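You operate a simulated robot arm through the tools that you are given. There is no shell and no other tool.

Carry out the task below with a simulated two-armed robot. There is one attempt and no reset: what you move stays moved.

JOB
Wipe up the spill on the table top by the fridge with the purple napkin and put it back.

Only the result counts: the job must be done as asked and must still hold three seconds after the hand-in. Knocking over, shifting, dropping, spilling or breaking anything else fails it. Flat cloth is picked up by pressing the open fingertips on it (5 to 10 N) and closing them slowly along it; thin cloth reads only 2 to 8 mm in the jaws.

ROBOT AND FRAMES
Two 7-joint arms with two-finger grippers on one trunk, on a base that moves. Base frame: it is fixed to the floor where the robot stands at the start and does not move with it; the origin is under the middle of the robot, x ahead of it, y to its left, z up; the surface under the hand at the start is at about z = 720. Lengths are in mm, angles in rad, forces in N, time in s.
The left shoulder is at the start at [78, 151, 988], the right one opposite. With the tool pointing down near the work surface each hand reaches from about 340 to 800 mm from the robot's upright axis, wherever it stands, measured 20 degrees to its own side. Payload 2.54 kg a hand.
The TCP of each hand is the grasp point between the finger pads, 30 mm short of the fingertips. In the tool frame z runs along the fingers and y along their closing line. The gripper opens to 116 mm; its body begins 95 mm behind the TCP.
Orientation is told as [roll, pitch, yaw] about the base's x, y, z axes, in that order, counted from this pose: with the fingers straight down and closing along the base's y, the tool's x points along the base's -x, its y along +y and its z along -z.

CONTROLS
- The arms move only by the tool jog_arm. It takes "left_commands", "right_commands" or both (then of equal length, played together; a hand with none holds still); each is a list of rows, each a list of 7 numbers: the gripper command, from -1 (shut) to 1 (fully open), values between in proportion, then the shift along the tool's x, y, z in mm, then the turn, a rotation vector about the tool's x, y, z in rad. In form: [[claw, x, y, z, rx, ry, rz], ...]. A call has 1 to 20 rows; each row shifts and turns the commanded pose from where the row before left it, along the tool's axes as they then stand. A row lasts 0.2 s, in which the tool goes at most 50 mm and 0.15 rad; a call with a longer step from one row to the next is refused whole, and so is a gripper value outside its range. A pose out of reach is approached as far as the arm can. The call stops where the force on the tool passes 40 N (or 10 N more than at its start, if that is more) or the arm is blocked; 0.2 s more then pass. Each finger travels about 72 mm/s and halts on what it meets, pressing with about 29 N; the grip force reading is that of the motor and also rises with nothing between the fingers. The clock runs only during rows and for 0.2 s after the last one: add rows that do not move to give the fingers time. The reply holds the time, the measured pose of the TCP, the force on the tool along the base axes, the opening and the grip force, in the units named above and with some noise, with the torque about the TCP (base axes, N m) and any sound that the robot's microphone picked up, and new pictures: "pictures" is both (left out), scene, wrist or none (wrist: the cameras of the hands that moved).
- Cameras (640 x 400 px; columns grow to the right, rows downward): "scene" is now at [151.5, 29.5, 1131.5]; the picture's right is [0.29, -0.96, 0.00], its down [-0.38, -0.12, -0.92] and it looks along [0.88, 0.26, -0.40] (base axes); focal length 266 px, centre (320, 200). "left" rides on the left gripper at [69, 15, -122] in its tool frame; the picture's right is [-0.21, 0.98, 0.00], its down [-0.83, -0.18, -0.53] and it looks along [-0.52, -0.11, 0.85] (tool axes); focal length 251 px, centre (320, 200). "right" rides on the right gripper at [69, -15, -122] in its tool frame; the picture's right is [0.21, 0.98, 0.00], its down [-0.83, 0.18, -0.53] and it looks along [-0.52, 0.12, 0.85] (tool axes); focal length 251 px, centre (320, 200). There is no depth. A picture from a camera that has moved, and an enlarged one, comes with that camera's place and axes in the base frame and with its lens. The place of the scene camera against the robot may be out by one fixed shift of up to 12 mm in any direction.
- slide_trunk(by): slides the trunk up (or, below 0, down) by that many mm; the arms and the scene camera ride with it, the base frame stays. It gives what a move gives, with no picture.
- base_move(legs): drives the robot by 1 to 6 legs, each [ahead, left, turn to the left] in mm, mm and rad, along the robot's own axes; the way and the turn of a leg run together, so that a leg with both is an arc; at most 1500 mm and 3.142 rad a leg. The arms and the cameras ride along, it lands a little off, and it stops where it bumps. It gives what a move gives, and a new picture of the scene camera.
- pan_tilt(pan, tilt): turns the head with the scene camera to pan (to the left, within 1.396 rad either way) and tilt (down, from -0.506 to 1.204), counted from straight ahead of the robot. It gives what a move gives, and a new picture of the scene camera.
- enlarge(camera, box): a new picture of the part [left, top, right, bottom] of that camera's present view, enlarged. It takes no simulated time.
- job_done(): hands the job in; it is judged then, once.

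Places have to be worked out from the pictures, the camera data and where the tool is seen. Open the grippers and draw the arms clear of the work before you hand the job in, unless the task says otherwise.

The tools are called after "Call:" by a JSON object that holds its "method" and its "body". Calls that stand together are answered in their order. jog_arm: Moves the arms, as the interface text tells. Its arguments: {"type":"object","properties":{"left_commands":{"type":"array","items":{"type":"array","items":{"type":"number"}}},"right_commands":{"type":"array","items":{"type":"array","items":{"type":"number"}}},"pictures":{"type":"string","enum":["both","scene","wrist","none"]}},"required":[]} The other tools are called the same way: slide_trunk (by) moves the trunk up or down; base_move (legs) drives the base; pan_tilt (pan, tilt) turns the head that bears the scene camera; enlarge (camera, box) takes an enlarged picture of a part of a camera's view; job_done () hands the job in.

At the start:

```text
t: 0.0
left_ee_pos: [382.9, 291.3, 958.7]
left_tcp_rot: [0.001, -0.001, 0.0]
left_force: [-0.3, -1.0, 0.9]
left_torque: [-0.01, 0.01, -0.02]
left_width: 116.1
left_gripper_force: 0.1
right_ee_pos: [475.8, -75.7, 971.2]
right_tcp_rot: [0.001, -0.001, -0.002]
right_force: [0.3, -0.6, 0.2]
right_torque: [-0.01, 0.01, 0.0]
right_width: 115.9
right_gripper_force: 0.0
trunk travel left (down, up): [-225.0, 64.0]
robot x, y, heading: [-1.3, 3.8, -0.005]
head pan, tilt (commanded): [0.291, 0.412]
```

scene: 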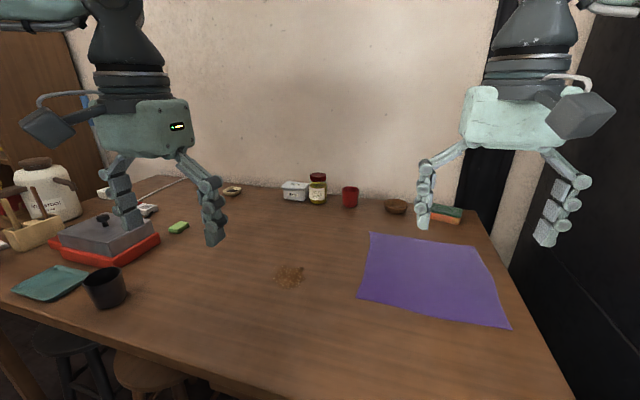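
right: 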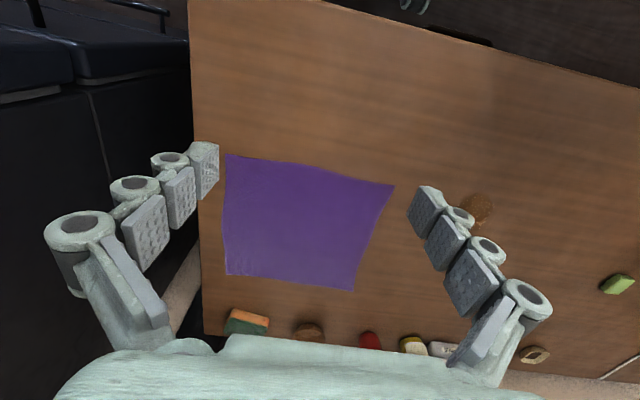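
left: 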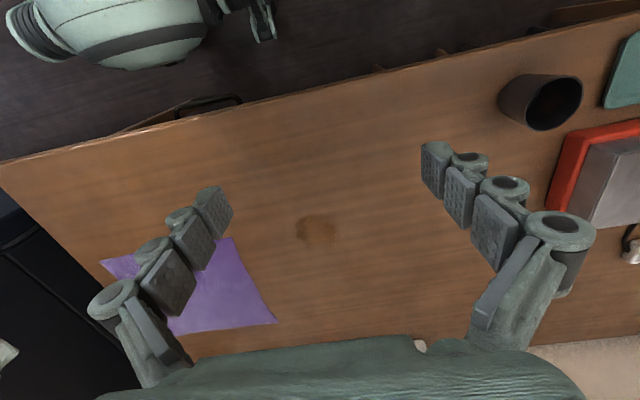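

The spill works out at about (597, 239) from the left camera. From the right camera the napkin is a roughly 280 mm square, x 582–860 and y -198–85. I'll enlarge these views before moving.

Call:
{"method": "enlarge", "body": {"camera": "scene", "box": [240, 180, 560, 380]}}

Call:
{"method": "enlarge", "body": {"camera": "left", "box": [80, 150, 400, 350]}}

Call:
{"method": "enlarge", "body": {"camera": "right", "box": [160, 100, 560, 350]}}

```text
2.00 times, centred on (400, 280) of scene
camera zoom: at [151.5, 29.5, 1131.5], right [0.29, -0.96, 0.0], down [-0.38, -0.12, -0.92], along [0.88, 0.26, -0.4], focal length 532 px, centre (160, 40)
```

zoom: 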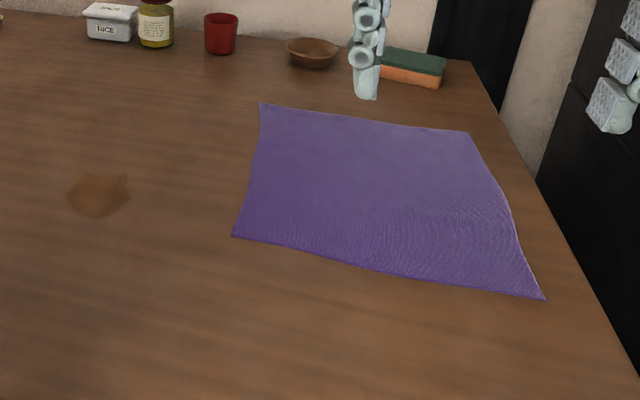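

```text
2.00 times, centred on (240, 250) of left
camera zoom: at [314.4, 306.5, 1080.4], right [0.21, 0.98, 0.0], down [0.83, -0.18, 0.53], along [0.52, -0.11, -0.85], focal length 503 px, centre (480, 100)
```

zoom: 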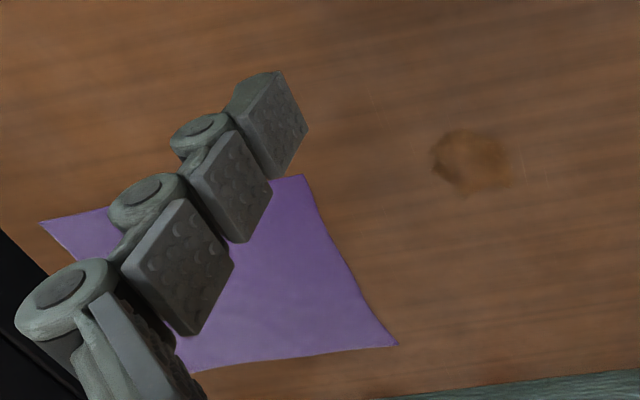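

```text
1.60 times, centred on (360, 225) of right
camera zoom: at [405.8, -91.9, 1092.6], right [-0.21, 0.98, 0.0], down [0.83, 0.18, 0.53], along [0.52, 0.11, -0.85], focal length 402 px, centre (256, 160)
```

zoom: 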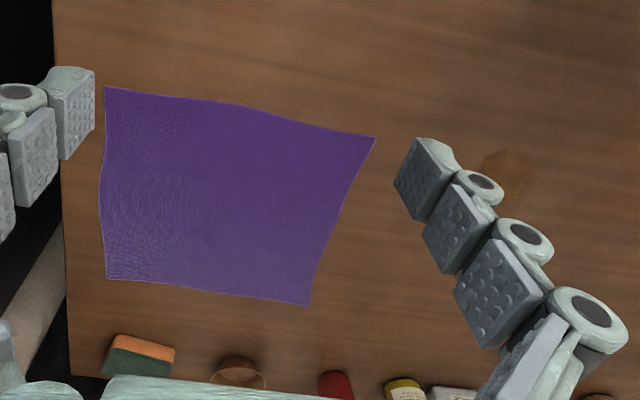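

The spill is about 70 mm across at (597, 239), and the napkin lies nearly flat. I'll pan right to check the clearance between the table edge and the fridge.

Call:
{"method": "pan_tilt", "body": {"pan": -0.25, "tilt": 0.6}}

```text
t: 1.0
left_ee_pos: [384.2, 291.4, 958.5]
left_tcp_rot: [0.0, 0.0, -0.002]
left_force: [1.0, 0.2, -0.3]
left_torque: [0.01, 0.01, 0.0]
left_width: 116.0
left_gripper_force: 0.1
right_ee_pos: [475.6, -75.4, 971.5]
right_tcp_rot: [0.0, 0.001, -0.002]
right_force: [0.8, -0.4, 0.0]
right_torque: [0.01, 0.01, -0.04]
right_width: 116.0
right_gripper_force: 0.2
trunk travel left (down, up): [-225.0, 64.0]
robot x, y, heading: [3.5, 2.2, 0.001]
head pan, tilt (commanded): [-0.25, 0.6]
camera scene: at [148.6, -18.9, 1114.4], right [-0.25, -0.97, 0.0], down [-0.55, 0.14, -0.83], along [0.8, -0.2, -0.56], focal length 266 px, centre (320, 200)
```

scene: 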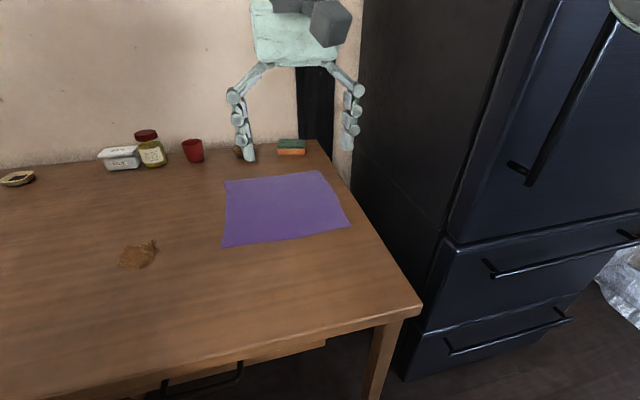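

The fridge stands well clear of the table edge, at y about -430. I'll put the hands above the near edge of the napkin, left over the D corner area and right over the C corner area, with half-open fingers.

Call:
{"method": "jog_arm", "body": {"left_commands": [[0.5, -22.1, -25.6, 15.9, 0, 0, 0], [0, -22.1, -25.6, 15.9, 0, 0, 0], [0, -22.1, -25.6, 15.9, 0, 0, 0], [0, -22.1, -25.6, 15.9, 0, 0, 0], [0, -22.1, -25.6, 15.9, 0, 0, 0], [0, -22.1, -25.6, 15.9, 0, 0, 0], [0, -22.1, -25.6, 15.9, 0, 0, 0], [0, -22.1, -25.6, 15.9, 0, 0, 0], [0, -22.1, -25.6, 15.9, 0, 0, 0], [0, -22.1, -25.6, 15.9, 0, 0, 0], [0, 0, 0, 0, 0, 0, 0]], "right_commands": [[0.5, -13, -16, 34, 0, 0, 0], [0, -26, -16, 34, 0, 0, 0], [0, -26, -16, 34, 0, 0, 0], [0, -26, -16, 34, 0, 0, 0], [0, -26, -16, 35, 0, 0, 0], [0, -13, 0, 0, 0, 0, 0], [0, 0, 0, 0, 0, 0, 0], [0, 0, 0, 0, 0, 0, 0], [0, 0, 0, 0, 0, 0, 0], [0, 0, 0, 0, 0, 0, 0], [0, 0, 0, 0, 0, 0, 0]], "pictures": "both"}}

Call:
{"method": "pan_tilt", "body": {"pan": 0.1, "tilt": 0.6}}

```text
t: 3.4
left_ee_pos: [549.0, 112.7, 819.7]
left_tcp_rot: [-0.001, -0.003, 0.0]
left_force: [0.1, -0.5, -0.7]
left_torque: [0.03, -0.01, 0.02]
left_width: 57.8
left_gripper_force: 0.1
left hand out of reach, approached as far as the arm can: row 8, 9, 10
right_ee_pos: [605.8, -157.5, 800.0]
right_tcp_rot: [0.001, 0.0, -0.003]
right_force: [0.6, 0.3, 0.8]
right_torque: [-0.02, -0.02, 0.0]
right_width: 58.1
right_gripper_force: 0.1
trunk travel left (down, up): [-225.0, 64.0]
robot x, y, heading: [0.0, -3.7, -0.0]
head pan, tilt (commanded): [-0.25, 0.6]
camera scene: at [148.6, -18.9, 1114.4], right [-0.25, -0.97, 0.0], down [-0.55, 0.14, -0.83], along [0.8, -0.2, -0.56], focal length 266 px, centre (320, 200)
camera right: at [535.6, -173.3, 921.1], right [-0.21, 0.98, 0.0], down [0.83, 0.18, 0.53], along [0.52, 0.11, -0.85], focal length 251 px, centre (320, 200)
camera left: at [479.0, 128.7, 941.0], right [0.21, 0.98, 0.0], down [0.83, -0.18, 0.54], along [0.52, -0.12, -0.84], focal length 251 px, centre (320, 200)
```

scene: 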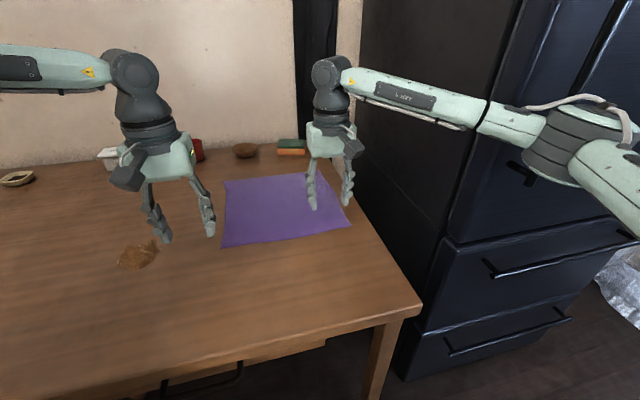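
right: 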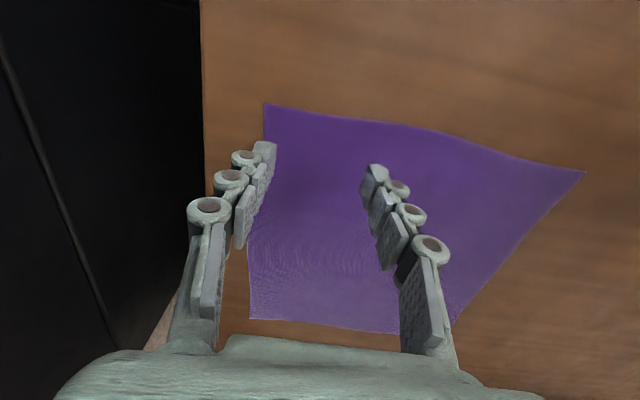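
left: 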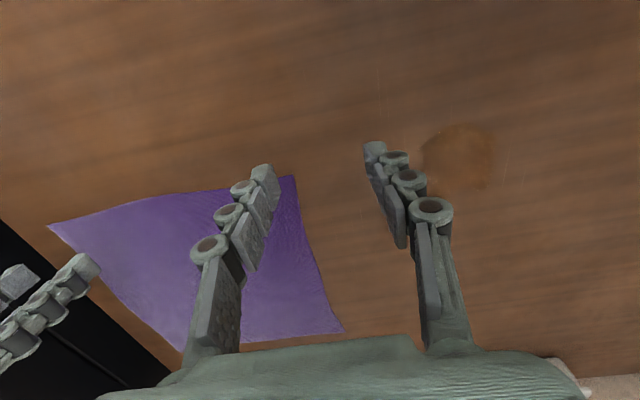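

```text
t: 4.2
left_ee_pos: [547.5, 112.0, 818.8]
left_tcp_rot: [-0.002, -0.001, 0.0]
left_force: [0.0, -0.2, 0.0]
left_torque: [0.01, 0.01, -0.02]
left_width: 58.4
left_gripper_force: 0.1
right_ee_pos: [605.9, -157.2, 798.7]
right_tcp_rot: [0.0, -0.001, -0.002]
right_force: [-0.3, 0.4, -0.4]
right_torque: [-0.01, 0.0, -0.01]
right_width: 57.8
right_gripper_force: 0.0
trunk travel left (down, up): [-225.0, 64.0]
robot x, y, heading: [0.2, 0.8, -0.003]
head pan, tilt (commanded): [0.099, 0.6]
camera scene: at [150.9, 11.6, 1114.4], right [0.1, -1.0, 0.0], down [-0.56, -0.06, -0.83], along [0.82, 0.08, -0.56], focal length 266 px, centre (320, 200)
```

scene: 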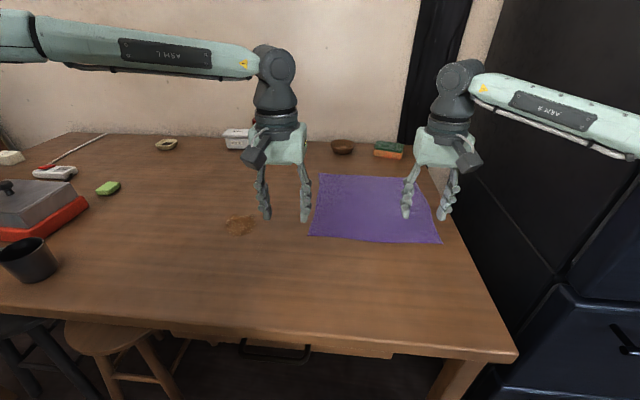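

The left hand stops near (548, 112), so it can't reach further inward from here. I'll shift the base 57 mm right to centre it on the napkin and see what the left hand can reach then.

Call:
{"method": "base_move", "body": {"legs": [[0, -57, 0]]}}

```text
t: 5.5
left_ee_pos: [548.3, 59.0, 820.5]
left_tcp_rot: [-0.003, -0.004, -0.001]
left_force: [0.4, -0.2, 0.5]
left_torque: [0.01, 0.05, -0.01]
left_width: 58.1
left_gripper_force: 0.1
right_ee_pos: [602.7, -206.1, 798.1]
right_tcp_rot: [-0.002, 0.001, 0.008]
right_force: [0.4, 0.8, -0.2]
right_torque: [-0.02, 0.01, 0.0]
right_width: 58.0
right_gripper_force: 0.1
trunk travel left (down, up): [-225.0, 64.0]
robot x, y, heading: [1.1, -53.4, -0.0]
head pan, tilt (commanded): [0.099, 0.6]
stopped in leg 1: the robot was blocked; the commanded pose is now the measured one
camera scene: at [149.3, -40.6, 1114.7], right [0.1, -1.0, 0.0], down [-0.56, -0.06, -0.83], along [0.82, 0.08, -0.56], focal length 266 px, centre (320, 200)
```

scene: 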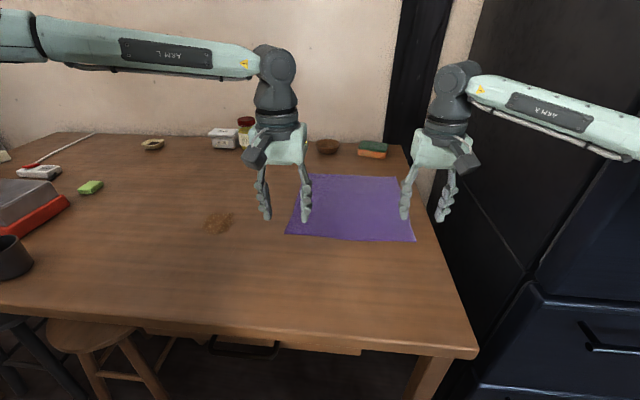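

The base was blocked 3–4 mm short of the end. I'll look right to see whether the right arm's elbow is against the fridge.

Call:
{"method": "pan_tilt", "body": {"pan": -0.9, "tilt": 0.4}}

```text
t: 6.7
left_ee_pos: [547.4, 59.2, 820.9]
left_tcp_rot: [-0.004, -0.004, -0.001]
left_force: [0.2, -0.9, 0.3]
left_torque: [0.03, -0.02, -0.04]
left_width: 57.9
left_gripper_force: 0.2
right_ee_pos: [601.9, -206.9, 798.2]
right_tcp_rot: [-0.002, 0.005, 0.006]
right_force: [-0.7, 1.1, -1.0]
right_torque: [0.01, 0.02, -0.03]
right_width: 57.9
right_gripper_force: 0.1
trunk travel left (down, up): [-225.0, 64.0]
robot x, y, heading: [0.3, -49.9, -0.003]
head pan, tilt (commanded): [-0.901, 0.4]
camera scene: at [118.8, -121.7, 1132.9], right [-0.78, -0.62, 0.0], down [-0.24, 0.3, -0.92], along [0.57, -0.72, -0.39], focal length 266 px, centre (320, 200)
```

scene: 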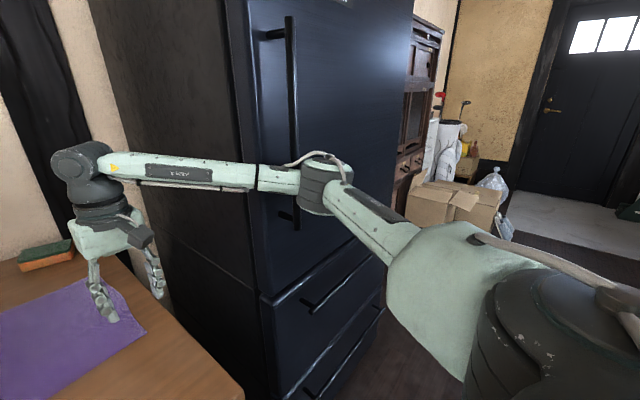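

The right elbow is against the fridge, so I'll back off to the left. Then I'll test whether yawing the left tool lets that hand reach further inward.

Call:
{"method": "base_move", "body": {"legs": [[0, 75, 0]]}}

Call:
{"method": "pan_tilt", "body": {"pan": 0.1, "tilt": 0.6}}

```text
t: 8.1
left_ee_pos: [548.3, 134.6, 819.5]
left_tcp_rot: [-0.002, -0.003, -0.001]
left_force: [-0.5, 0.6, 0.3]
left_torque: [0.0, -0.02, 0.03]
left_width: 58.0
left_gripper_force: 0.0
right_ee_pos: [603.2, -131.1, 797.1]
right_tcp_rot: [0.0, 0.005, 0.005]
right_force: [0.4, 0.8, 0.8]
right_torque: [-0.02, -0.01, -0.03]
right_width: 57.8
right_gripper_force: 0.0
trunk travel left (down, up): [-225.0, 64.0]
robot x, y, heading: [-0.8, 22.6, 0.0]
head pan, tilt (commanded): [-0.901, 0.4]
camera scene: at [120.1, -46.8, 1132.6], right [-0.78, -0.62, 0.0], down [-0.24, 0.3, -0.92], along [0.57, -0.72, -0.39], focal length 266 px, centre (320, 200)
```

scene: 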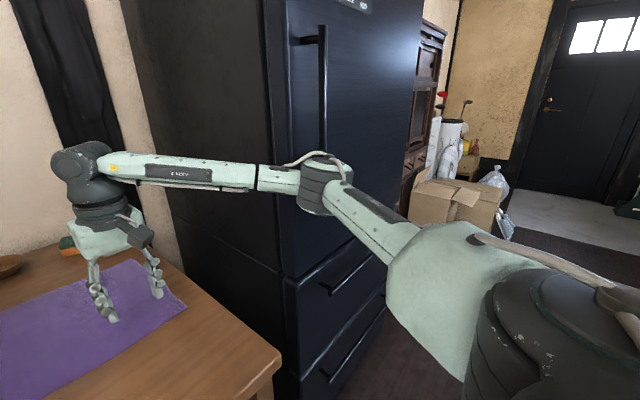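

```text
t: 9.4
left_ee_pos: [548.2, 134.0, 820.1]
left_tcp_rot: [0.0, -0.001, -0.001]
left_force: [0.5, 0.2, 1.0]
left_torque: [0.01, -0.06, 0.0]
left_width: 58.0
left_gripper_force: 0.0
right_ee_pos: [603.6, -131.2, 796.6]
right_tcp_rot: [0.0, 0.006, 0.007]
right_force: [0.1, 0.8, 0.9]
right_torque: [-0.04, 0.02, 0.01]
right_width: 57.8
right_gripper_force: 0.1
trunk travel left (down, up): [-225.0, 64.0]
robot x, y, heading: [-4.3, 26.0, 0.001]
head pan, tilt (commanded): [0.099, 0.6]
camera scene: at [150.6, 34.4, 1114.4], right [0.1, -1.0, 0.0], down [-0.56, -0.06, -0.83], along [0.82, 0.08, -0.56], focal length 266 px, centre (320, 200)
```

scene: 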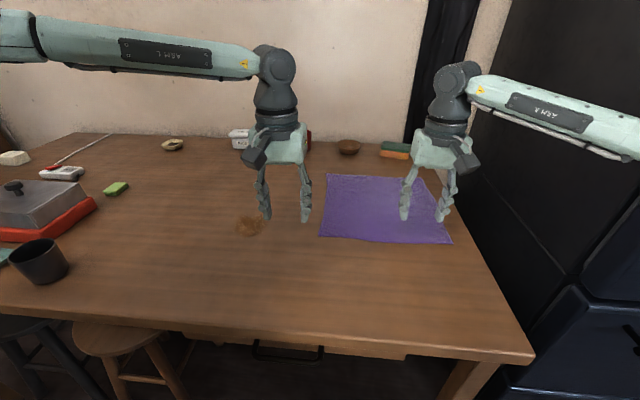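

The base is now at y about 24. I'll yaw the left tool by -0.56 rad and jog it 60 mm in -y.

Call:
{"method": "jog_arm", "body": {"left_commands": [[0, 0, 0, 0, 0, 0, 0.14], [0, 0, 0, 0, 0, 0, 0.14], [0, 0, 0, 0, 0, 0, 0.14], [0, 0, 0, 0, 0, 0, 0.14], [0, -8, -12.7, 0, 0, 0, 0], [0, -8, -12.7, 0, 0, 0, 0], [0, -8, -12.7, 0, 0, 0, 0], [0, -8, -12.7, 0, 0, 0, 0], [0, 0, 0, 0, 0, 0, 0]], "pictures": "scene"}}

```text
t: 11.4
left_ee_pos: [525.5, 119.2, 827.7]
left_tcp_rot: [-0.002, -0.003, -0.561]
left_force: [0.0, -0.3, -0.4]
left_torque: [0.01, 0.03, 0.02]
left_width: 57.8
left_gripper_force: 0.0
left hand out of reach, approached as far as the arm can: row 5, 6, 7, 8
right_ee_pos: [602.8, -132.7, 797.7]
right_tcp_rot: [0.0, 0.006, 0.007]
right_force: [0.1, -0.7, 0.4]
right_torque: [0.02, -0.03, -0.02]
right_width: 58.0
right_gripper_force: 0.1
trunk travel left (down, up): [-225.0, 64.0]
robot x, y, heading: [2.7, 26.5, 0.002]
head pan, tilt (commanded): [0.099, 0.6]
camera scene: at [150.6, 34.4, 1114.4], right [0.1, -1.0, 0.0], down [-0.56, -0.06, -0.83], along [0.82, 0.08, -0.56], focal length 266 px, centre (320, 200)
```

scene: 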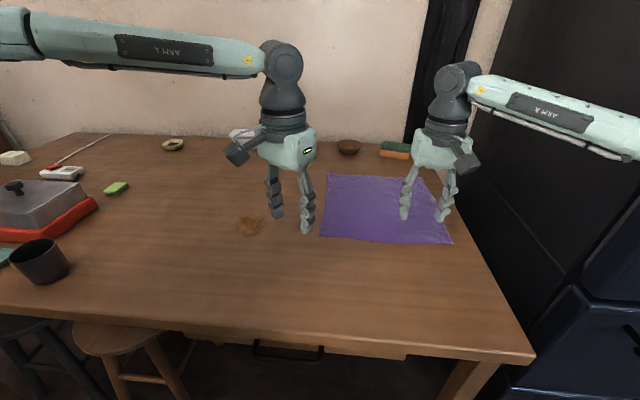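

The left hand ended at (525, 119) and yaw made little difference. I'll set the yaw back to 0 and test the reach further out, at a position 127 mm to the robot's left.

Call:
{"method": "jog_arm", "body": {"left_commands": [[0, 0, 0, 0, 0, 0, -0.14], [0, 0, 0, 0, 0, 0, -0.14], [0, 0, 0, 0, 0, 0, -0.14], [0, 0, 0, 0, 0, 0, -0.14], [0, -24, 8, 7, 0, 0, 0], [0, -24, 8, 7, 0, 0, 0], [0, -24, 8, 7, 0, 0, 0], [0, -24, 8, 7, 0, 0, 0], [0, 0, 0, 0, 0, 0, 0]], "pictures": "none"}}

```text
t: 13.4
left_ee_pos: [599.1, 179.3, 802.6]
left_tcp_rot: [-0.004, -0.004, -0.001]
left_force: [0.6, -1.2, 0.5]
left_torque: [0.04, -0.02, 0.01]
left_width: 57.8
left_gripper_force: 0.0
left hand out of reach, approached as far as the arm can: row 5, 6, 7, 8
right_ee_pos: [603.9, -131.4, 797.5]
right_tcp_rot: [0.002, 0.006, 0.006]
right_force: [-1.1, -0.1, 0.1]
right_torque: [-0.03, -0.01, -0.02]
right_width: 58.3
right_gripper_force: 0.1
trunk travel left (down, up): [-225.0, 64.0]
robot x, y, heading: [-0.4, 27.1, -0.001]
head pan, tilt (commanded): [0.099, 0.6]
```

The left hand can't get any further inward, so two-handed gripping isn't practical here. The right hand can do the job alone if the base stands further left, away from the fridge. I'll raise and retract the left arm, lift the right hand a little, and look down at the clearance between base and table.

Call:
{"method": "jog_arm", "body": {"left_commands": [[0, 28.4, 15.9, -22.4, 0, 0, 0], [0, 28.4, 15.9, -22.4, 0, 0, 0], [0, 28.4, 15.9, -22.4, 0, 0, 0], [0, 28.4, 15.9, -22.4, 0, 0, 0], [0, 28.4, 15.9, -22.4, 0, 0, 0], [0, 28.4, 15.9, -22.4, 0, 0, 0], [0, 28.4, 15.9, -22.4, 0, 0, 0]], "right_commands": [[0, 0, 0, -15, 0, 0, 0], [0, 0, 0, -15, 0, 0, 0], [0, 0, 0, -15, 0, 0, 0], [0, 0, 0, -15, 0, 0, 0], [0, 0, 0, 0, 0, 0, 0], [0, 0, 0, 0, 0, 0, 0], [0, 0, 0, 0, 0, 0, 0]], "pictures": "none"}}

Call:
{"method": "pan_tilt", "body": {"pan": 0.3, "tilt": 1.2}}

```text
t: 15.0
left_ee_pos: [398.5, 291.9, 958.9]
left_tcp_rot: [-0.001, -0.003, -0.002]
left_force: [-0.4, -0.6, 0.4]
left_torque: [-0.03, -0.03, -0.01]
left_width: 58.1
left_gripper_force: 0.0
right_ee_pos: [603.8, -131.8, 856.7]
right_tcp_rot: [0.001, 0.004, 0.008]
right_force: [0.5, -0.5, 0.5]
right_torque: [-0.01, -0.01, 0.02]
right_width: 58.0
right_gripper_force: 0.2
trunk travel left (down, up): [-225.0, 64.0]
robot x, y, heading: [-2.0, 21.0, -0.0]
head pan, tilt (commanded): [0.099, 0.6]
```

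```text
t: 16.0
left_ee_pos: [399.6, 291.7, 959.5]
left_tcp_rot: [0.0, -0.003, -0.003]
left_force: [0.4, 0.0, -0.4]
left_torque: [-0.01, 0.01, -0.02]
left_width: 58.0
left_gripper_force: 0.0
right_ee_pos: [603.4, -130.9, 857.1]
right_tcp_rot: [0.001, 0.007, 0.008]
right_force: [0.8, -0.3, -0.2]
right_torque: [0.03, -0.02, -0.02]
right_width: 58.1
right_gripper_force: 0.1
trunk travel left (down, up): [-225.0, 64.0]
robot x, y, heading: [-1.4, 23.3, 0.002]
head pan, tilt (commanded): [0.3, 1.201]
camera scene: at [116.1, 42.2, 1069.8], right [0.29, -0.96, 0.0], down [-0.89, -0.27, -0.36], along [0.35, 0.11, -0.93], focal length 266 px, centre (320, 200)
```

scene: 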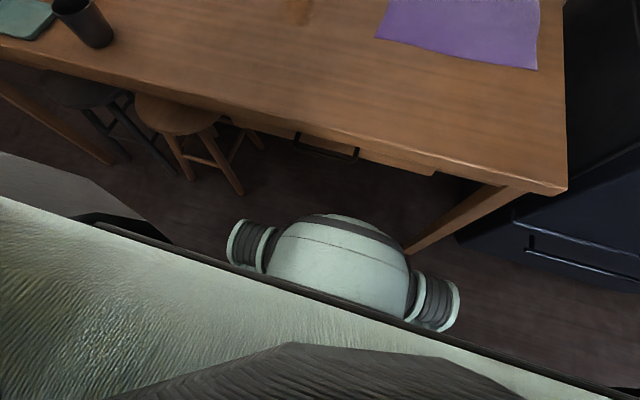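

I'll enlarge this downward view to identify the base outline, the stool and the table leg.

Call:
{"method": "enlarge", "body": {"camera": "scene", "box": [80, 60, 560, 360]}}

```text
1.33 times, centred on (320, 210) of scene
camera zoom: at [116.1, 42.2, 1069.8], right [0.29, -0.96, 0.0], down [-0.89, -0.27, -0.36], along [0.35, 0.11, -0.93], focal length 355 px, centre (320, 187)
```

zoom: 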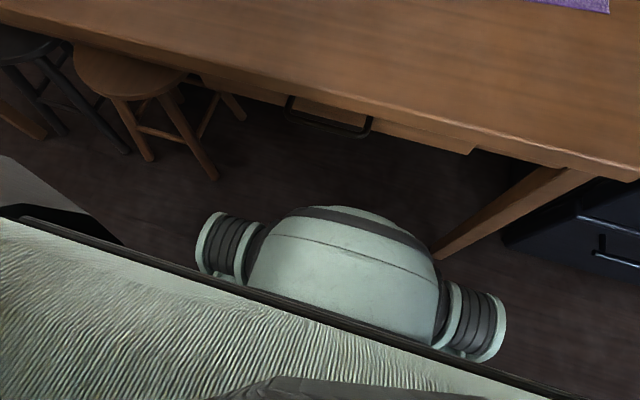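

To get the base's depth, I'll raise the trunk 60 mm and use the parallax between the two views.

Call:
{"method": "slide_trunk", "body": {"by": 60}}

Call:
{"method": "enlarge", "body": {"camera": "scene", "box": [80, 60, 560, 360]}}

```text
t: 17.0
left_ee_pos: [399.3, 290.9, 1019.1]
left_tcp_rot: [-0.001, -0.002, -0.002]
left_force: [0.6, 0.1, 0.6]
left_torque: [0.02, 0.02, -0.03]
left_width: 58.0
left_gripper_force: 0.1
right_ee_pos: [603.3, -131.2, 917.7]
right_tcp_rot: [0.001, 0.005, 0.007]
right_force: [-0.2, 0.0, -0.6]
right_torque: [-0.02, 0.06, 0.0]
right_width: 58.0
right_gripper_force: 0.1
trunk travel left (down, up): [-285.0, 4.0]
robot x, y, heading: [3.3, 22.1, 0.004]
head pan, tilt (commanded): [0.3, 1.201]
```

```text
1.33 times, centred on (320, 210) of scene
camera zoom: at [116.3, 42.2, 1129.7], right [0.29, -0.96, 0.0], down [-0.89, -0.27, -0.36], along [0.35, 0.11, -0.93], focal length 355 px, centre (320, 187)
```

zoom: 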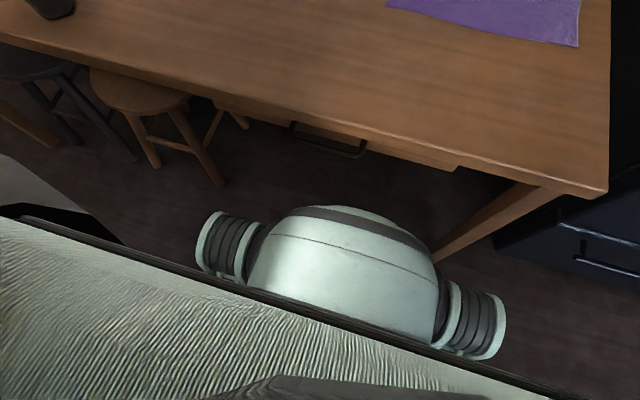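

The dome moves with the trunk, so it is the robot's own chest. The stool legs are at x of about 450 or more, clear of a sideways drive. I'll look left for obstacles before driving that way.

Call:
{"method": "pan_tilt", "body": {"pan": 1.2, "tilt": 0.8}}

```text
t: 18.2
left_ee_pos: [398.5, 291.5, 1020.3]
left_tcp_rot: [-0.002, 0.0, -0.003]
left_force: [0.3, 0.3, 0.0]
left_torque: [0.0, 0.02, 0.03]
left_width: 58.0
left_gripper_force: 0.1
right_ee_pos: [604.9, -130.8, 916.4]
right_tcp_rot: [-0.001, 0.006, 0.007]
right_force: [0.5, -0.5, 0.3]
right_torque: [0.0, 0.03, 0.01]
right_width: 57.9
right_gripper_force: 0.0
trunk travel left (down, up): [-285.0, 4.0]
robot x, y, heading: [-2.7, 24.0, -0.003]
head pan, tilt (commanded): [1.201, 0.799]
camera scene: at [91.9, 100.9, 1157.5], right [0.93, -0.36, 0.0], down [-0.26, -0.67, -0.7], along [0.25, 0.65, -0.72], focal length 266 px, centre (320, 200)
```

scene: 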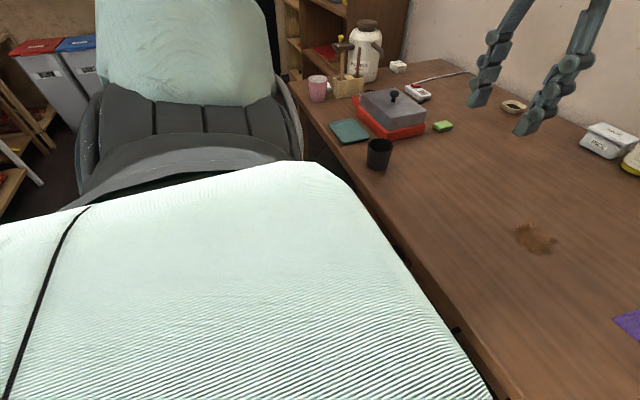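

The left side is clear. I'll drive 431 mm left to y0 of about 455, so the right hand can reach both the napkin's left side and the spill, then lower the trunk back.

Call:
{"method": "base_move", "body": {"legs": [[0, 431, 0]]}}

Call:
{"method": "slide_trunk", "body": {"by": -60}}

Call:
{"method": "pan_tilt", "body": {"pan": -0.4, "tilt": 0.7}}

```text
t: 22.9
left_ee_pos: [399.2, 727.1, 1018.5]
left_tcp_rot: [-0.002, -0.002, -0.003]
left_force: [-0.1, -0.3, -1.1]
left_torque: [0.0, 0.01, -0.01]
left_width: 57.8
left_gripper_force: 0.0
right_ee_pos: [603.9, 304.3, 917.0]
right_tcp_rot: [0.001, 0.005, 0.006]
right_force: [-0.1, 0.4, -0.2]
right_torque: [0.02, 0.0, 0.0]
right_width: 57.8
right_gripper_force: 0.1
trunk travel left (down, up): [-285.0, 4.0]
robot x, y, heading: [0.6, 458.9, -0.005]
head pan, tilt (commanded): [1.201, 0.799]
camera scene: at [92.5, 536.2, 1157.5], right [0.93, -0.36, 0.0], down [-0.26, -0.67, -0.7], along [0.25, 0.65, -0.72], focal length 266 px, centre (320, 200)
```

scene: 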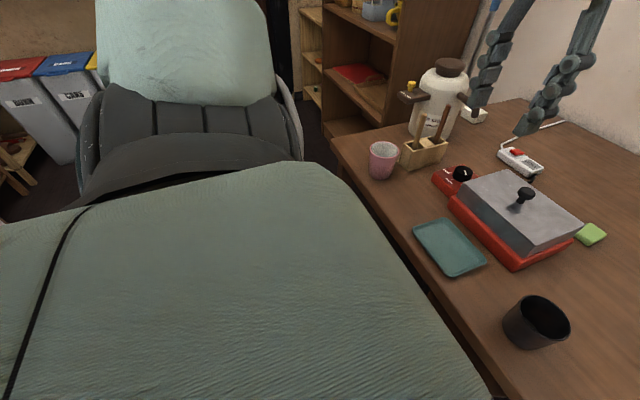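

```text
t: 23.9
left_ee_pos: [400.4, 726.9, 960.5]
left_tcp_rot: [-0.002, -0.001, -0.002]
left_force: [-0.5, 0.8, 0.8]
left_torque: [0.0, 0.01, 0.03]
left_width: 58.0
left_gripper_force: 0.1
right_ee_pos: [604.0, 303.9, 856.9]
right_tcp_rot: [-0.001, 0.003, 0.005]
right_force: [-0.3, -1.3, 0.1]
right_torque: [-0.01, 0.0, 0.02]
right_width: 57.9
right_gripper_force: 0.0
trunk travel left (down, up): [-225.0, 64.0]
robot x, y, heading: [-3.0, 459.7, -0.0]
head pan, tilt (commanded): [1.201, 0.799]
```

```text
t: 25.6
left_ee_pos: [399.1, 726.8, 960.0]
left_tcp_rot: [-0.003, -0.001, -0.002]
left_force: [-0.2, 0.0, -0.2]
left_torque: [0.0, 0.02, 0.02]
left_width: 58.0
left_gripper_force: 0.0
right_ee_pos: [604.2, 303.2, 857.6]
right_tcp_rot: [0.0, 0.006, 0.004]
right_force: [-0.4, -0.4, 1.2]
right_torque: [-0.01, -0.01, -0.01]
right_width: 57.7
right_gripper_force: 0.0
trunk travel left (down, up): [-225.0, 64.0]
robot x, y, heading: [1.6, 460.2, -0.002]
head pan, tilt (commanded): [-0.4, 0.7]
camera scene: at [141.4, 427.8, 1105.7], right [-0.39, -0.92, 0.0], down [-0.59, 0.25, -0.76], along [0.7, -0.3, -0.64], focal length 266 px, centre (320, 200)
```

scene: 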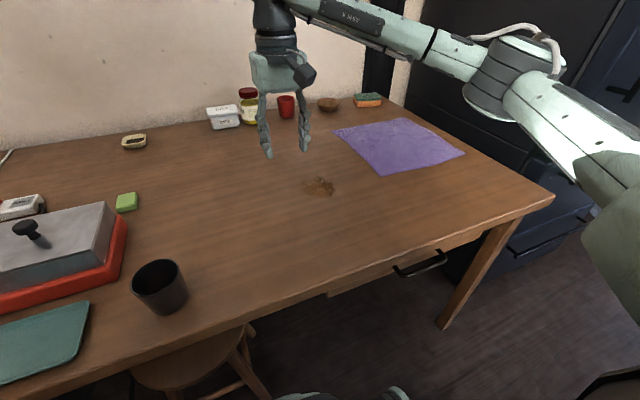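

Robot at y about 460. I'll move the right hand above the napkin's left side, around (660, 45), and view it with the wrist camera.

Call:
{"method": "jog_arm", "body": {"right_commands": [[0, -8, -36.9, 8.1, 0, 0, 0], [0, -8, -36.9, 8.1, 0, 0, 0], [0, -8, -36.9, 8.1, 0, 0, 0], [0, -8, -36.9, 8.1, 0, 0, 0], [0, -8, -36.9, 8.1, 0, 0, 0], [0, -8, -36.9, 8.1, 0, 0, 0], [0, -8, -36.9, 8.1, 0, 0, 0], [0, 0, 0, 0, 0, 0, 0]], "pictures": "both"}}

```text
t: 27.4
left_ee_pos: [400.3, 727.4, 960.1]
left_tcp_rot: [-0.001, -0.002, -0.002]
left_force: [-0.3, -0.4, 0.0]
left_torque: [0.03, 0.05, 0.0]
left_width: 57.7
left_gripper_force: 0.0
right_ee_pos: [661.9, 44.1, 800.9]
right_tcp_rot: [0.0, 0.006, 0.005]
right_force: [0.4, 0.2, 0.8]
right_torque: [-0.02, -0.04, 0.0]
right_width: 58.0
right_gripper_force: 0.1
trunk travel left (down, up): [-225.0, 64.0]
robot x, y, heading: [-4.5, 461.1, -0.003]
head pan, tilt (commanded): [-0.4, 0.7]
camera scene: at [141.4, 427.8, 1105.8], right [-0.39, -0.92, 0.0], down [-0.59, 0.25, -0.77], along [0.7, -0.3, -0.64], focal length 266 px, centre (320, 200)
camera right: at [592.7, 26.7, 922.8], right [-0.22, 0.98, 0.0], down [0.83, 0.19, 0.53], along [0.52, 0.12, -0.85], focal length 251 px, centre (320, 200)
```

scene: 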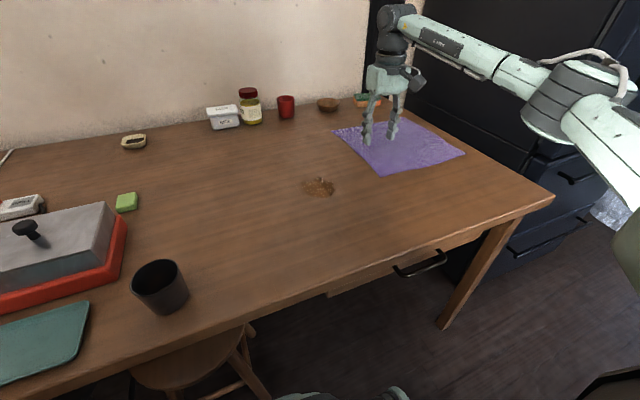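
right: 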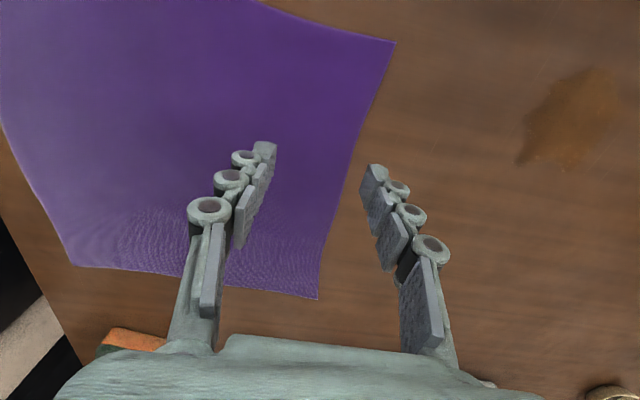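

The napkin's left edge is at y of about 82 here. I'll shift to y=30 so both fingertips land on cloth, and descend to just above it.

Call:
{"method": "jog_arm", "body": {"right_commands": [[0, 0, -14, 10, 0, 0, 0], [0, 0, 0, 10, 0, 0, 0], [0, 0, 0, 10, 0, 0, 0], [0, 0, 0, 10, 0, 0, 0], [0, 0, 0, 0, 0, 0, 0]], "pictures": "wrist"}}

```text
t: 28.6
left_ee_pos: [401.0, 727.1, 959.6]
left_tcp_rot: [-0.002, 0.0, -0.001]
left_force: [0.2, -0.3, 0.3]
left_torque: [-0.02, 0.0, 0.0]
left_width: 58.0
left_gripper_force: 0.1
right_ee_pos: [663.0, 30.5, 760.0]
right_tcp_rot: [0.001, 0.005, 0.004]
right_force: [0.5, 0.7, -0.6]
right_torque: [0.01, 0.05, 0.01]
right_width: 57.9
right_gripper_force: 0.0
trunk travel left (down, up): [-225.0, 64.0]
robot x, y, heading: [2.8, 457.3, -0.001]
head pan, tilt (commanded): [-0.4, 0.7]
camera right: at [592.5, 14.3, 881.3], right [-0.22, 0.98, 0.0], down [0.83, 0.19, 0.53], along [0.52, 0.12, -0.85], focal length 251 px, centre (320, 200)
```

right: 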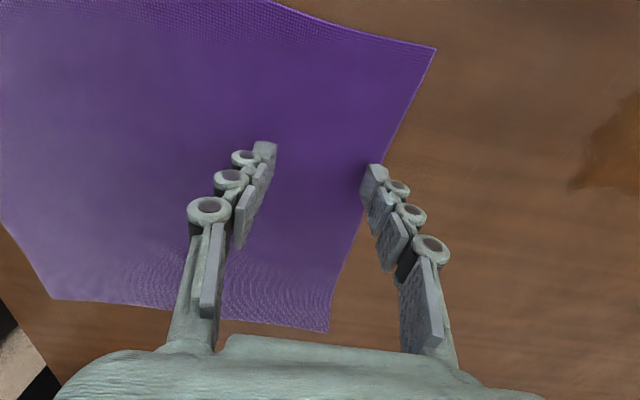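

The outer fingertip is right at the cloth edge. I'll shift 12 mm further in and lower by 8 mm.

Call:
{"method": "jog_arm", "body": {"right_commands": [[0, 0, -12, 2, 0, 0, 0], [0, 0, 0, 2, 0, 0, 0], [0, 0, 0, 2, 0, 0, 0], [0, 0, 0, 2, 0, 0, 0], [0, 0, 0, 0, 0, 0, 0]], "pictures": "wrist"}}

```text
t: 29.8
left_ee_pos: [400.9, 726.4, 959.6]
left_tcp_rot: [-0.003, -0.002, -0.001]
left_force: [-1.2, -0.3, 0.4]
left_torque: [-0.01, 0.02, -0.02]
left_width: 58.2
left_gripper_force: 0.2
right_ee_pos: [661.5, 19.8, 752.2]
right_tcp_rot: [0.001, 0.002, 0.006]
right_force: [0.9, -0.3, 0.2]
right_torque: [0.0, 0.01, -0.02]
right_width: 58.0
right_gripper_force: 0.0
trunk travel left (down, up): [-225.0, 64.0]
robot x, y, heading: [-2.0, 457.5, 0.003]
head pan, tilt (commanded): [-0.4, 0.7]
camera right: at [592.5, 3.3, 874.0], right [-0.22, 0.98, 0.0], down [0.83, 0.19, 0.53], along [0.52, 0.12, -0.85], focal length 251 px, centre (320, 200)
```

right: 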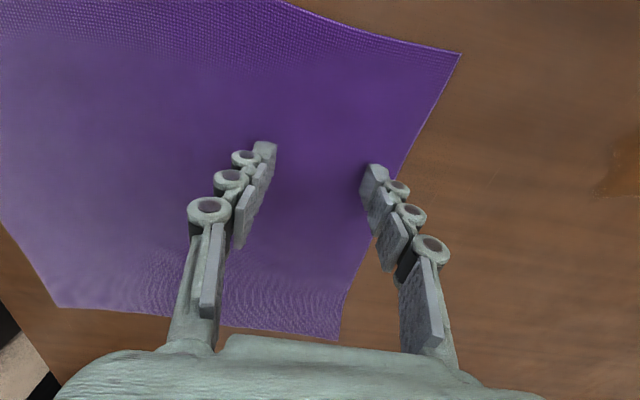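

Both fingertips are now over cloth. I'll go down in 1 mm steps to find contact.

Call:
{"method": "jog_arm", "body": {"right_commands": [[0, 0, 0, 1, 0, 0, 0], [0, 0, 0, 1, 0, 0, 0], [0, 0, 0, 1, 0, 0, 0], [0, 0, 0, 0, 0, 0, 0]], "pictures": "none"}}

```text
t: 30.8
left_ee_pos: [400.4, 725.5, 959.4]
left_tcp_rot: [-0.001, -0.001, -0.001]
left_force: [0.2, 0.3, 0.4]
left_torque: [-0.03, -0.01, -0.02]
left_width: 58.2
left_gripper_force: 0.1
right_ee_pos: [661.1, 19.5, 750.3]
right_tcp_rot: [0.002, 0.004, 0.005]
right_force: [0.0, -0.8, 1.7]
right_torque: [0.05, -0.04, -0.03]
right_width: 58.1
right_gripper_force: 0.7
trunk travel left (down, up): [-225.0, 64.0]
robot x, y, heading: [0.6, 455.3, 0.0]
head pan, tilt (commanded): [-0.4, 0.7]
```

Contact is starting (1.7 N). I'll press down another 2 mm.

Call:
{"method": "jog_arm", "body": {"right_commands": [[0, 0, 0, 1, 0, 0, 0], [0, 0, 0, 1, 0, 0, 0], [0, 0, 0, 0, 0, 0, 0]], "pictures": "none"}}

```text
t: 31.6
left_ee_pos: [399.4, 727.0, 960.3]
left_tcp_rot: [-0.002, -0.004, -0.003]
left_force: [-0.1, 0.3, 0.1]
left_torque: [-0.01, 0.01, 0.04]
left_width: 58.1
left_gripper_force: 0.2
right_ee_pos: [661.4, 19.5, 748.9]
right_tcp_rot: [-0.001, 0.003, 0.005]
right_force: [0.4, 0.7, 8.9]
right_torque: [0.02, -0.04, -0.04]
right_width: 59.1
right_gripper_force: 1.3
trunk travel left (down, up): [-225.0, 64.0]
robot x, y, heading: [1.0, 456.8, -0.003]
head pan, tilt (commanded): [-0.4, 0.7]
```

Force is 8.9 N, in the 5–10 N range. I'll start closing slowly along the cloth.

Call:
{"method": "jog_arm", "body": {"right_commands": [[-0.05, 0, 0, 0, 0, 0, 0], [-0.1, 0, 0, 0, 0, 0, 0], [-0.15, 0, 0, 0, 0, 0, 0], [-0.2, 0, 0, 0, 0, 0, 0], [-0.25, 0, 0, 0, 0, 0, 0], [-0.3, 0, 0, 0, 0, 0, 0], [-0.35, 0, 0, 0, 0, 0, 0], [-0.4, 0, 0, 0, 0, 0, 0]], "pictures": "both"}}

```text
t: 33.4
left_ee_pos: [398.2, 727.2, 959.9]
left_tcp_rot: [-0.002, -0.003, -0.002]
left_force: [-0.7, 1.1, -0.5]
left_torque: [0.0, -0.04, 0.01]
left_width: 57.9
left_gripper_force: 0.1
right_ee_pos: [660.3, 20.2, 750.4]
right_tcp_rot: [-0.002, 0.002, 0.005]
right_force: [1.5, -0.4, 20.1]
right_torque: [-0.01, -0.06, -0.01]
right_width: 31.0
right_gripper_force: 0.0
trunk travel left (down, up): [-225.0, 64.0]
robot x, y, heading: [-1.7, 459.9, -0.007]
head pan, tilt (commanded): [-0.4, 0.7]
camera scene: at [139.4, 429.1, 1106.3], right [-0.39, -0.92, 0.0], down [-0.59, 0.25, -0.77], along [0.71, -0.3, -0.64], focal length 266 px, centre (320, 200)
camera right: at [590.6, 4.2, 872.0], right [-0.22, 0.98, 0.0], down [0.83, 0.19, 0.53], along [0.52, 0.12, -0.85], focal length 251 px, centre (320, 200)
```

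scene: 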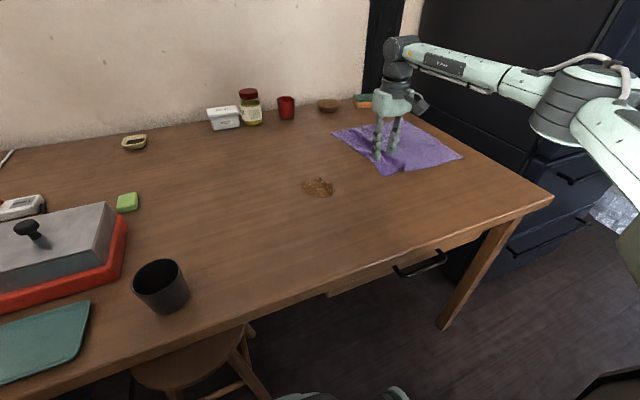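
right: 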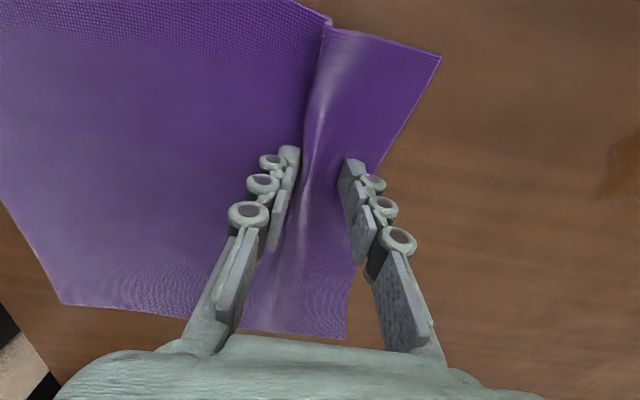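

A fold is forming between the fingers. Force rose to 20 N as they closed, so I'll lift slightly while I finish closing.

Call:
{"method": "jog_arm", "body": {"right_commands": [[-0.4, 0, 0, -1, 0, 0, 0], [-0.45, 0, 0, -1, 0, 0, 0], [-0.5, 0, 0, -0.3, 0, 0, 0], [-0.55, 0, 0, -0.3, 0, 0, 0], [-0.6, 0, 0, -0.3, 0, 0, 0], [-0.65, 0, 0, -0.2, 0, 0, 0], [-0.7, 0, 0, -0.2, 0, 0, 0]], "pictures": "wrist"}}

```text
t: 35.0
left_ee_pos: [399.8, 726.9, 959.2]
left_tcp_rot: [-0.002, -0.002, -0.002]
left_force: [-0.3, -0.1, 0.2]
left_torque: [-0.02, -0.02, 0.01]
left_width: 57.9
left_gripper_force: 0.2
right_ee_pos: [661.9, 20.0, 750.7]
right_tcp_rot: [-0.003, 0.005, 0.005]
right_force: [0.4, -0.1, 2.6]
right_torque: [-0.01, -0.01, 0.03]
right_width: 16.4
right_gripper_force: 0.1
trunk travel left (down, up): [-225.0, 64.0]
robot x, y, heading: [-1.2, 457.2, -0.007]
head pan, tilt (commanded): [-0.4, 0.7]
camera right: at [592.3, 3.2, 872.2], right [-0.22, 0.98, 0.0], down [0.83, 0.19, 0.53], along [0.52, 0.12, -0.85], focal length 251 px, centre (320, 200)
```

right: 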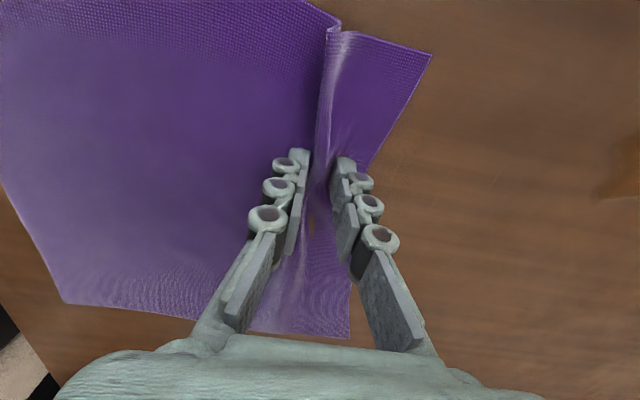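

The fold is between the pads at 16 mm opening. I'll press about 0.8 mm and close fully.

Call:
{"method": "jog_arm", "body": {"right_commands": [[-0.72, 0, 0, 0.8, 0, 0, 0], [-0.76, 0, 0, 0, 0, 0, 0], [-0.8, 0, 0, 0, 0, 0, 0], [-0.85, 0, 0, 0, 0, 0, 0], [-0.9, 0, 0, 0, 0, 0, 0], [-0.95, 0, 0, 0, 0, 0, 0], [-1, 0, 0, 0, 0, 0, 0], [-1, 0, 0, 0, 0, 0, 0], [-1, 0, 0, 0, 0, 0, 0]], "pictures": "both"}}

```text
t: 37.0
left_ee_pos: [400.4, 726.7, 960.6]
left_tcp_rot: [-0.001, -0.002, -0.002]
left_force: [0.6, -0.6, -0.2]
left_torque: [0.0, -0.04, -0.02]
left_width: 58.4
left_gripper_force: 0.0
right_ee_pos: [662.3, 19.8, 748.6]
right_tcp_rot: [-0.001, 0.004, 0.005]
right_force: [-0.2, -0.1, 0.4]
right_torque: [-0.03, 0.04, 0.0]
right_width: 3.4
right_gripper_force: 25.2
trunk travel left (down, up): [-225.0, 64.0]
robot x, y, heading: [-2.0, 459.1, -0.003]
head pan, tilt (commanded): [-0.4, 0.7]
camera scene: at [141.2, 427.9, 1105.8], right [-0.39, -0.92, 0.0], down [-0.59, 0.25, -0.77], along [0.7, -0.3, -0.64], focal length 266 px, centre (320, 200)
camera right: at [592.2, 3.6, 871.9], right [-0.22, 0.98, 0.0], down [0.83, 0.19, 0.53], along [0.52, 0.12, -0.85], focal length 251 px, centre (320, 200)
```

scene: 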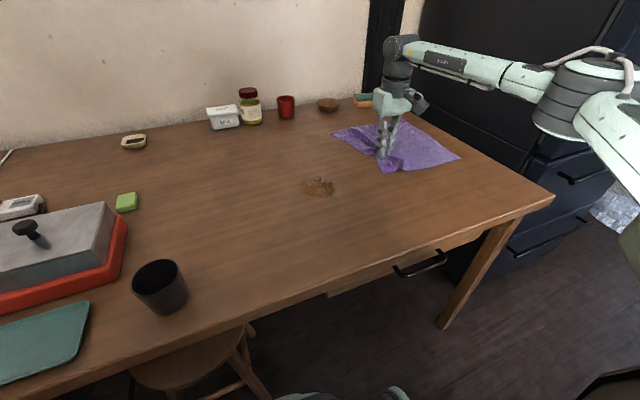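
right: 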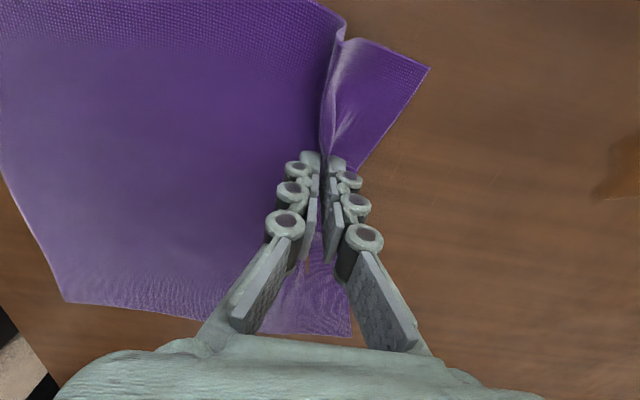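

Grip reads 3.4 mm and 25 N, so cloth is held. I'll lift 4 mm and drag the napkin partway towards the spill to check that it follows.

Call:
{"method": "jog_arm", "body": {"right_commands": [[-1, 0, 0, -2, 0, 0, 0], [-1, 0, 0, -2, 0, 0, 0], [-1, 5, 14.6, 0, 0, 0, 0], [-1, 5, 14.6, 0, 0, 0, 0], [-1, 5, 14.6, 0, 0, 0, 0], [-1, 5, 14.6, 0, 0, 0, 0], [-1, 5, 14.6, 0, 0, 0, 0], [-1, 0, 0, 0, 0, 0, 0]], "pictures": "both"}}

```text
t: 38.8
left_ee_pos: [399.5, 727.2, 959.7]
left_tcp_rot: [-0.002, -0.002, -0.002]
left_force: [1.1, 0.2, 0.1]
left_torque: [0.01, -0.05, 0.02]
left_width: 58.1
left_gripper_force: 0.1
right_ee_pos: [635.4, 92.0, 753.0]
right_tcp_rot: [0.001, 0.002, 0.005]
right_force: [-0.2, -0.5, -0.7]
right_torque: [-0.01, 0.03, 0.03]
right_width: 4.7
right_gripper_force: 26.9
trunk travel left (down, up): [-225.0, 64.0]
robot x, y, heading: [0.3, 457.4, -0.005]
head pan, tilt (commanded): [-0.4, 0.7]
camera scene: at [141.3, 427.8, 1105.8], right [-0.39, -0.92, 0.0], down [-0.59, 0.25, -0.77], along [0.7, -0.3, -0.64], focal length 266 px, centre (320, 200)
camera right: at [566.8, 76.3, 875.4], right [-0.22, 0.98, 0.0], down [0.83, 0.19, 0.53], along [0.52, 0.12, -0.85], focal length 251 px, centre (320, 200)
```

scene: 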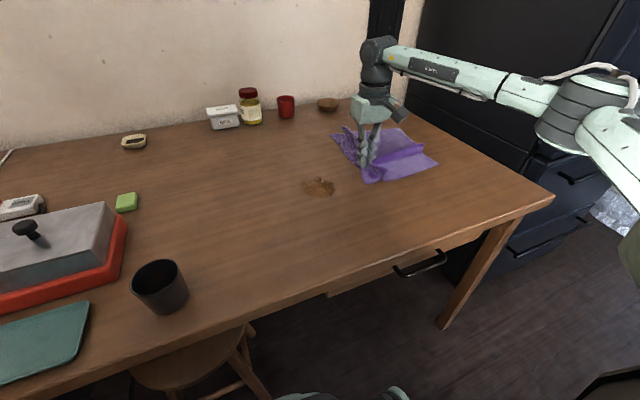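
right: 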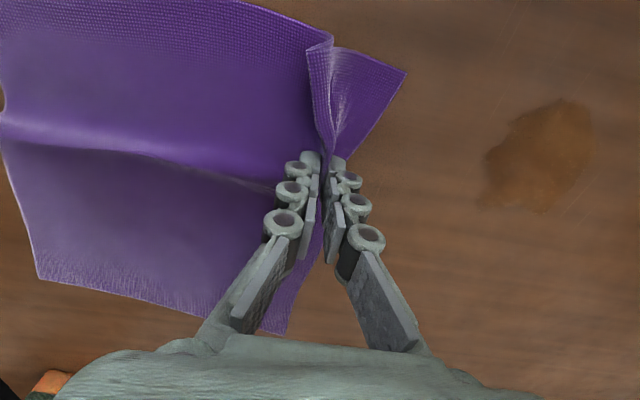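

The napkin follows well. The spill spans roughly x 562–638, y 202–272, centred near (600, 236). I'll drag on to its near side at (600, 190).

Call:
{"method": "jog_arm", "body": {"right_commands": [[-1, 5, 14, 0, 0, 0, 0], [-1, 5, 14, 0, 0, 0, 0], [-1, 5, 14, 0, 0, 0, 0], [-1, 5, 14, 0, 0, 0, 0], [-1, 5, 14, 0, 0, 0, 0], [-1, 5, 14, 0, 0, 0, 0], [-1, 5, 14, 0, 0, 0, 0], [-1, 0, 0, 0, 0, 0, 0]], "pictures": "both"}}

```text
t: 40.6
left_ee_pos: [399.1, 727.0, 959.5]
left_tcp_rot: [-0.004, -0.001, -0.002]
left_force: [-0.7, 0.5, -0.4]
left_torque: [0.02, 0.01, -0.01]
left_width: 58.1
left_gripper_force: 0.1
right_ee_pos: [598.7, 191.2, 754.8]
right_tcp_rot: [0.0, 0.005, 0.005]
right_force: [0.7, -0.3, -0.7]
right_torque: [-0.03, 0.03, 0.0]
right_width: 5.0
right_gripper_force: 28.2
trunk travel left (down, up): [-225.0, 64.0]
robot x, y, heading: [-0.3, 455.4, -0.007]
head pan, tilt (commanded): [-0.4, 0.7]
camera scene: at [141.2, 427.8, 1105.8], right [-0.39, -0.92, 0.0], down [-0.59, 0.25, -0.77], along [0.7, -0.3, -0.64], focal length 266 px, centre (320, 200)
camera right: at [530.7, 175.3, 876.5], right [-0.22, 0.98, 0.0], down [0.83, 0.19, 0.53], along [0.52, 0.12, -0.85], focal length 251 px, centre (320, 200)
```

scene: 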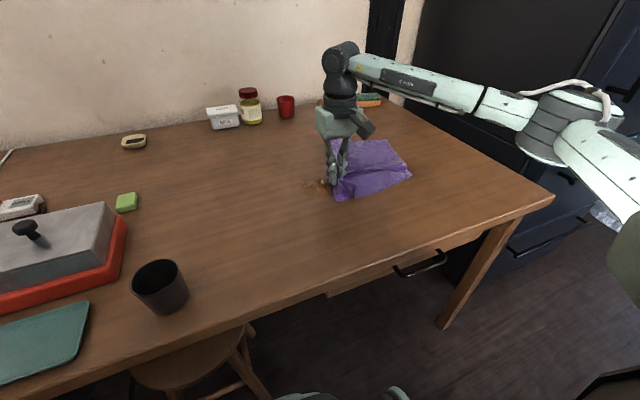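
right: 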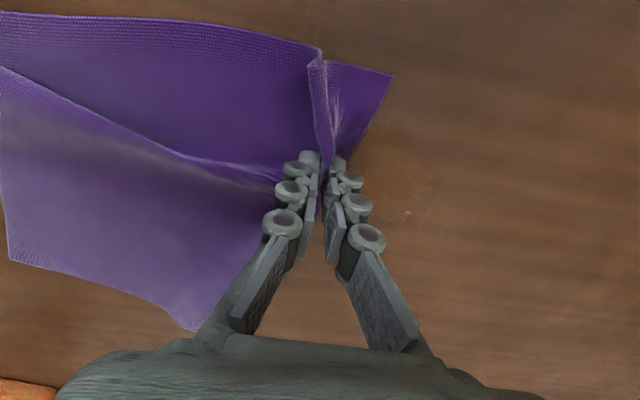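

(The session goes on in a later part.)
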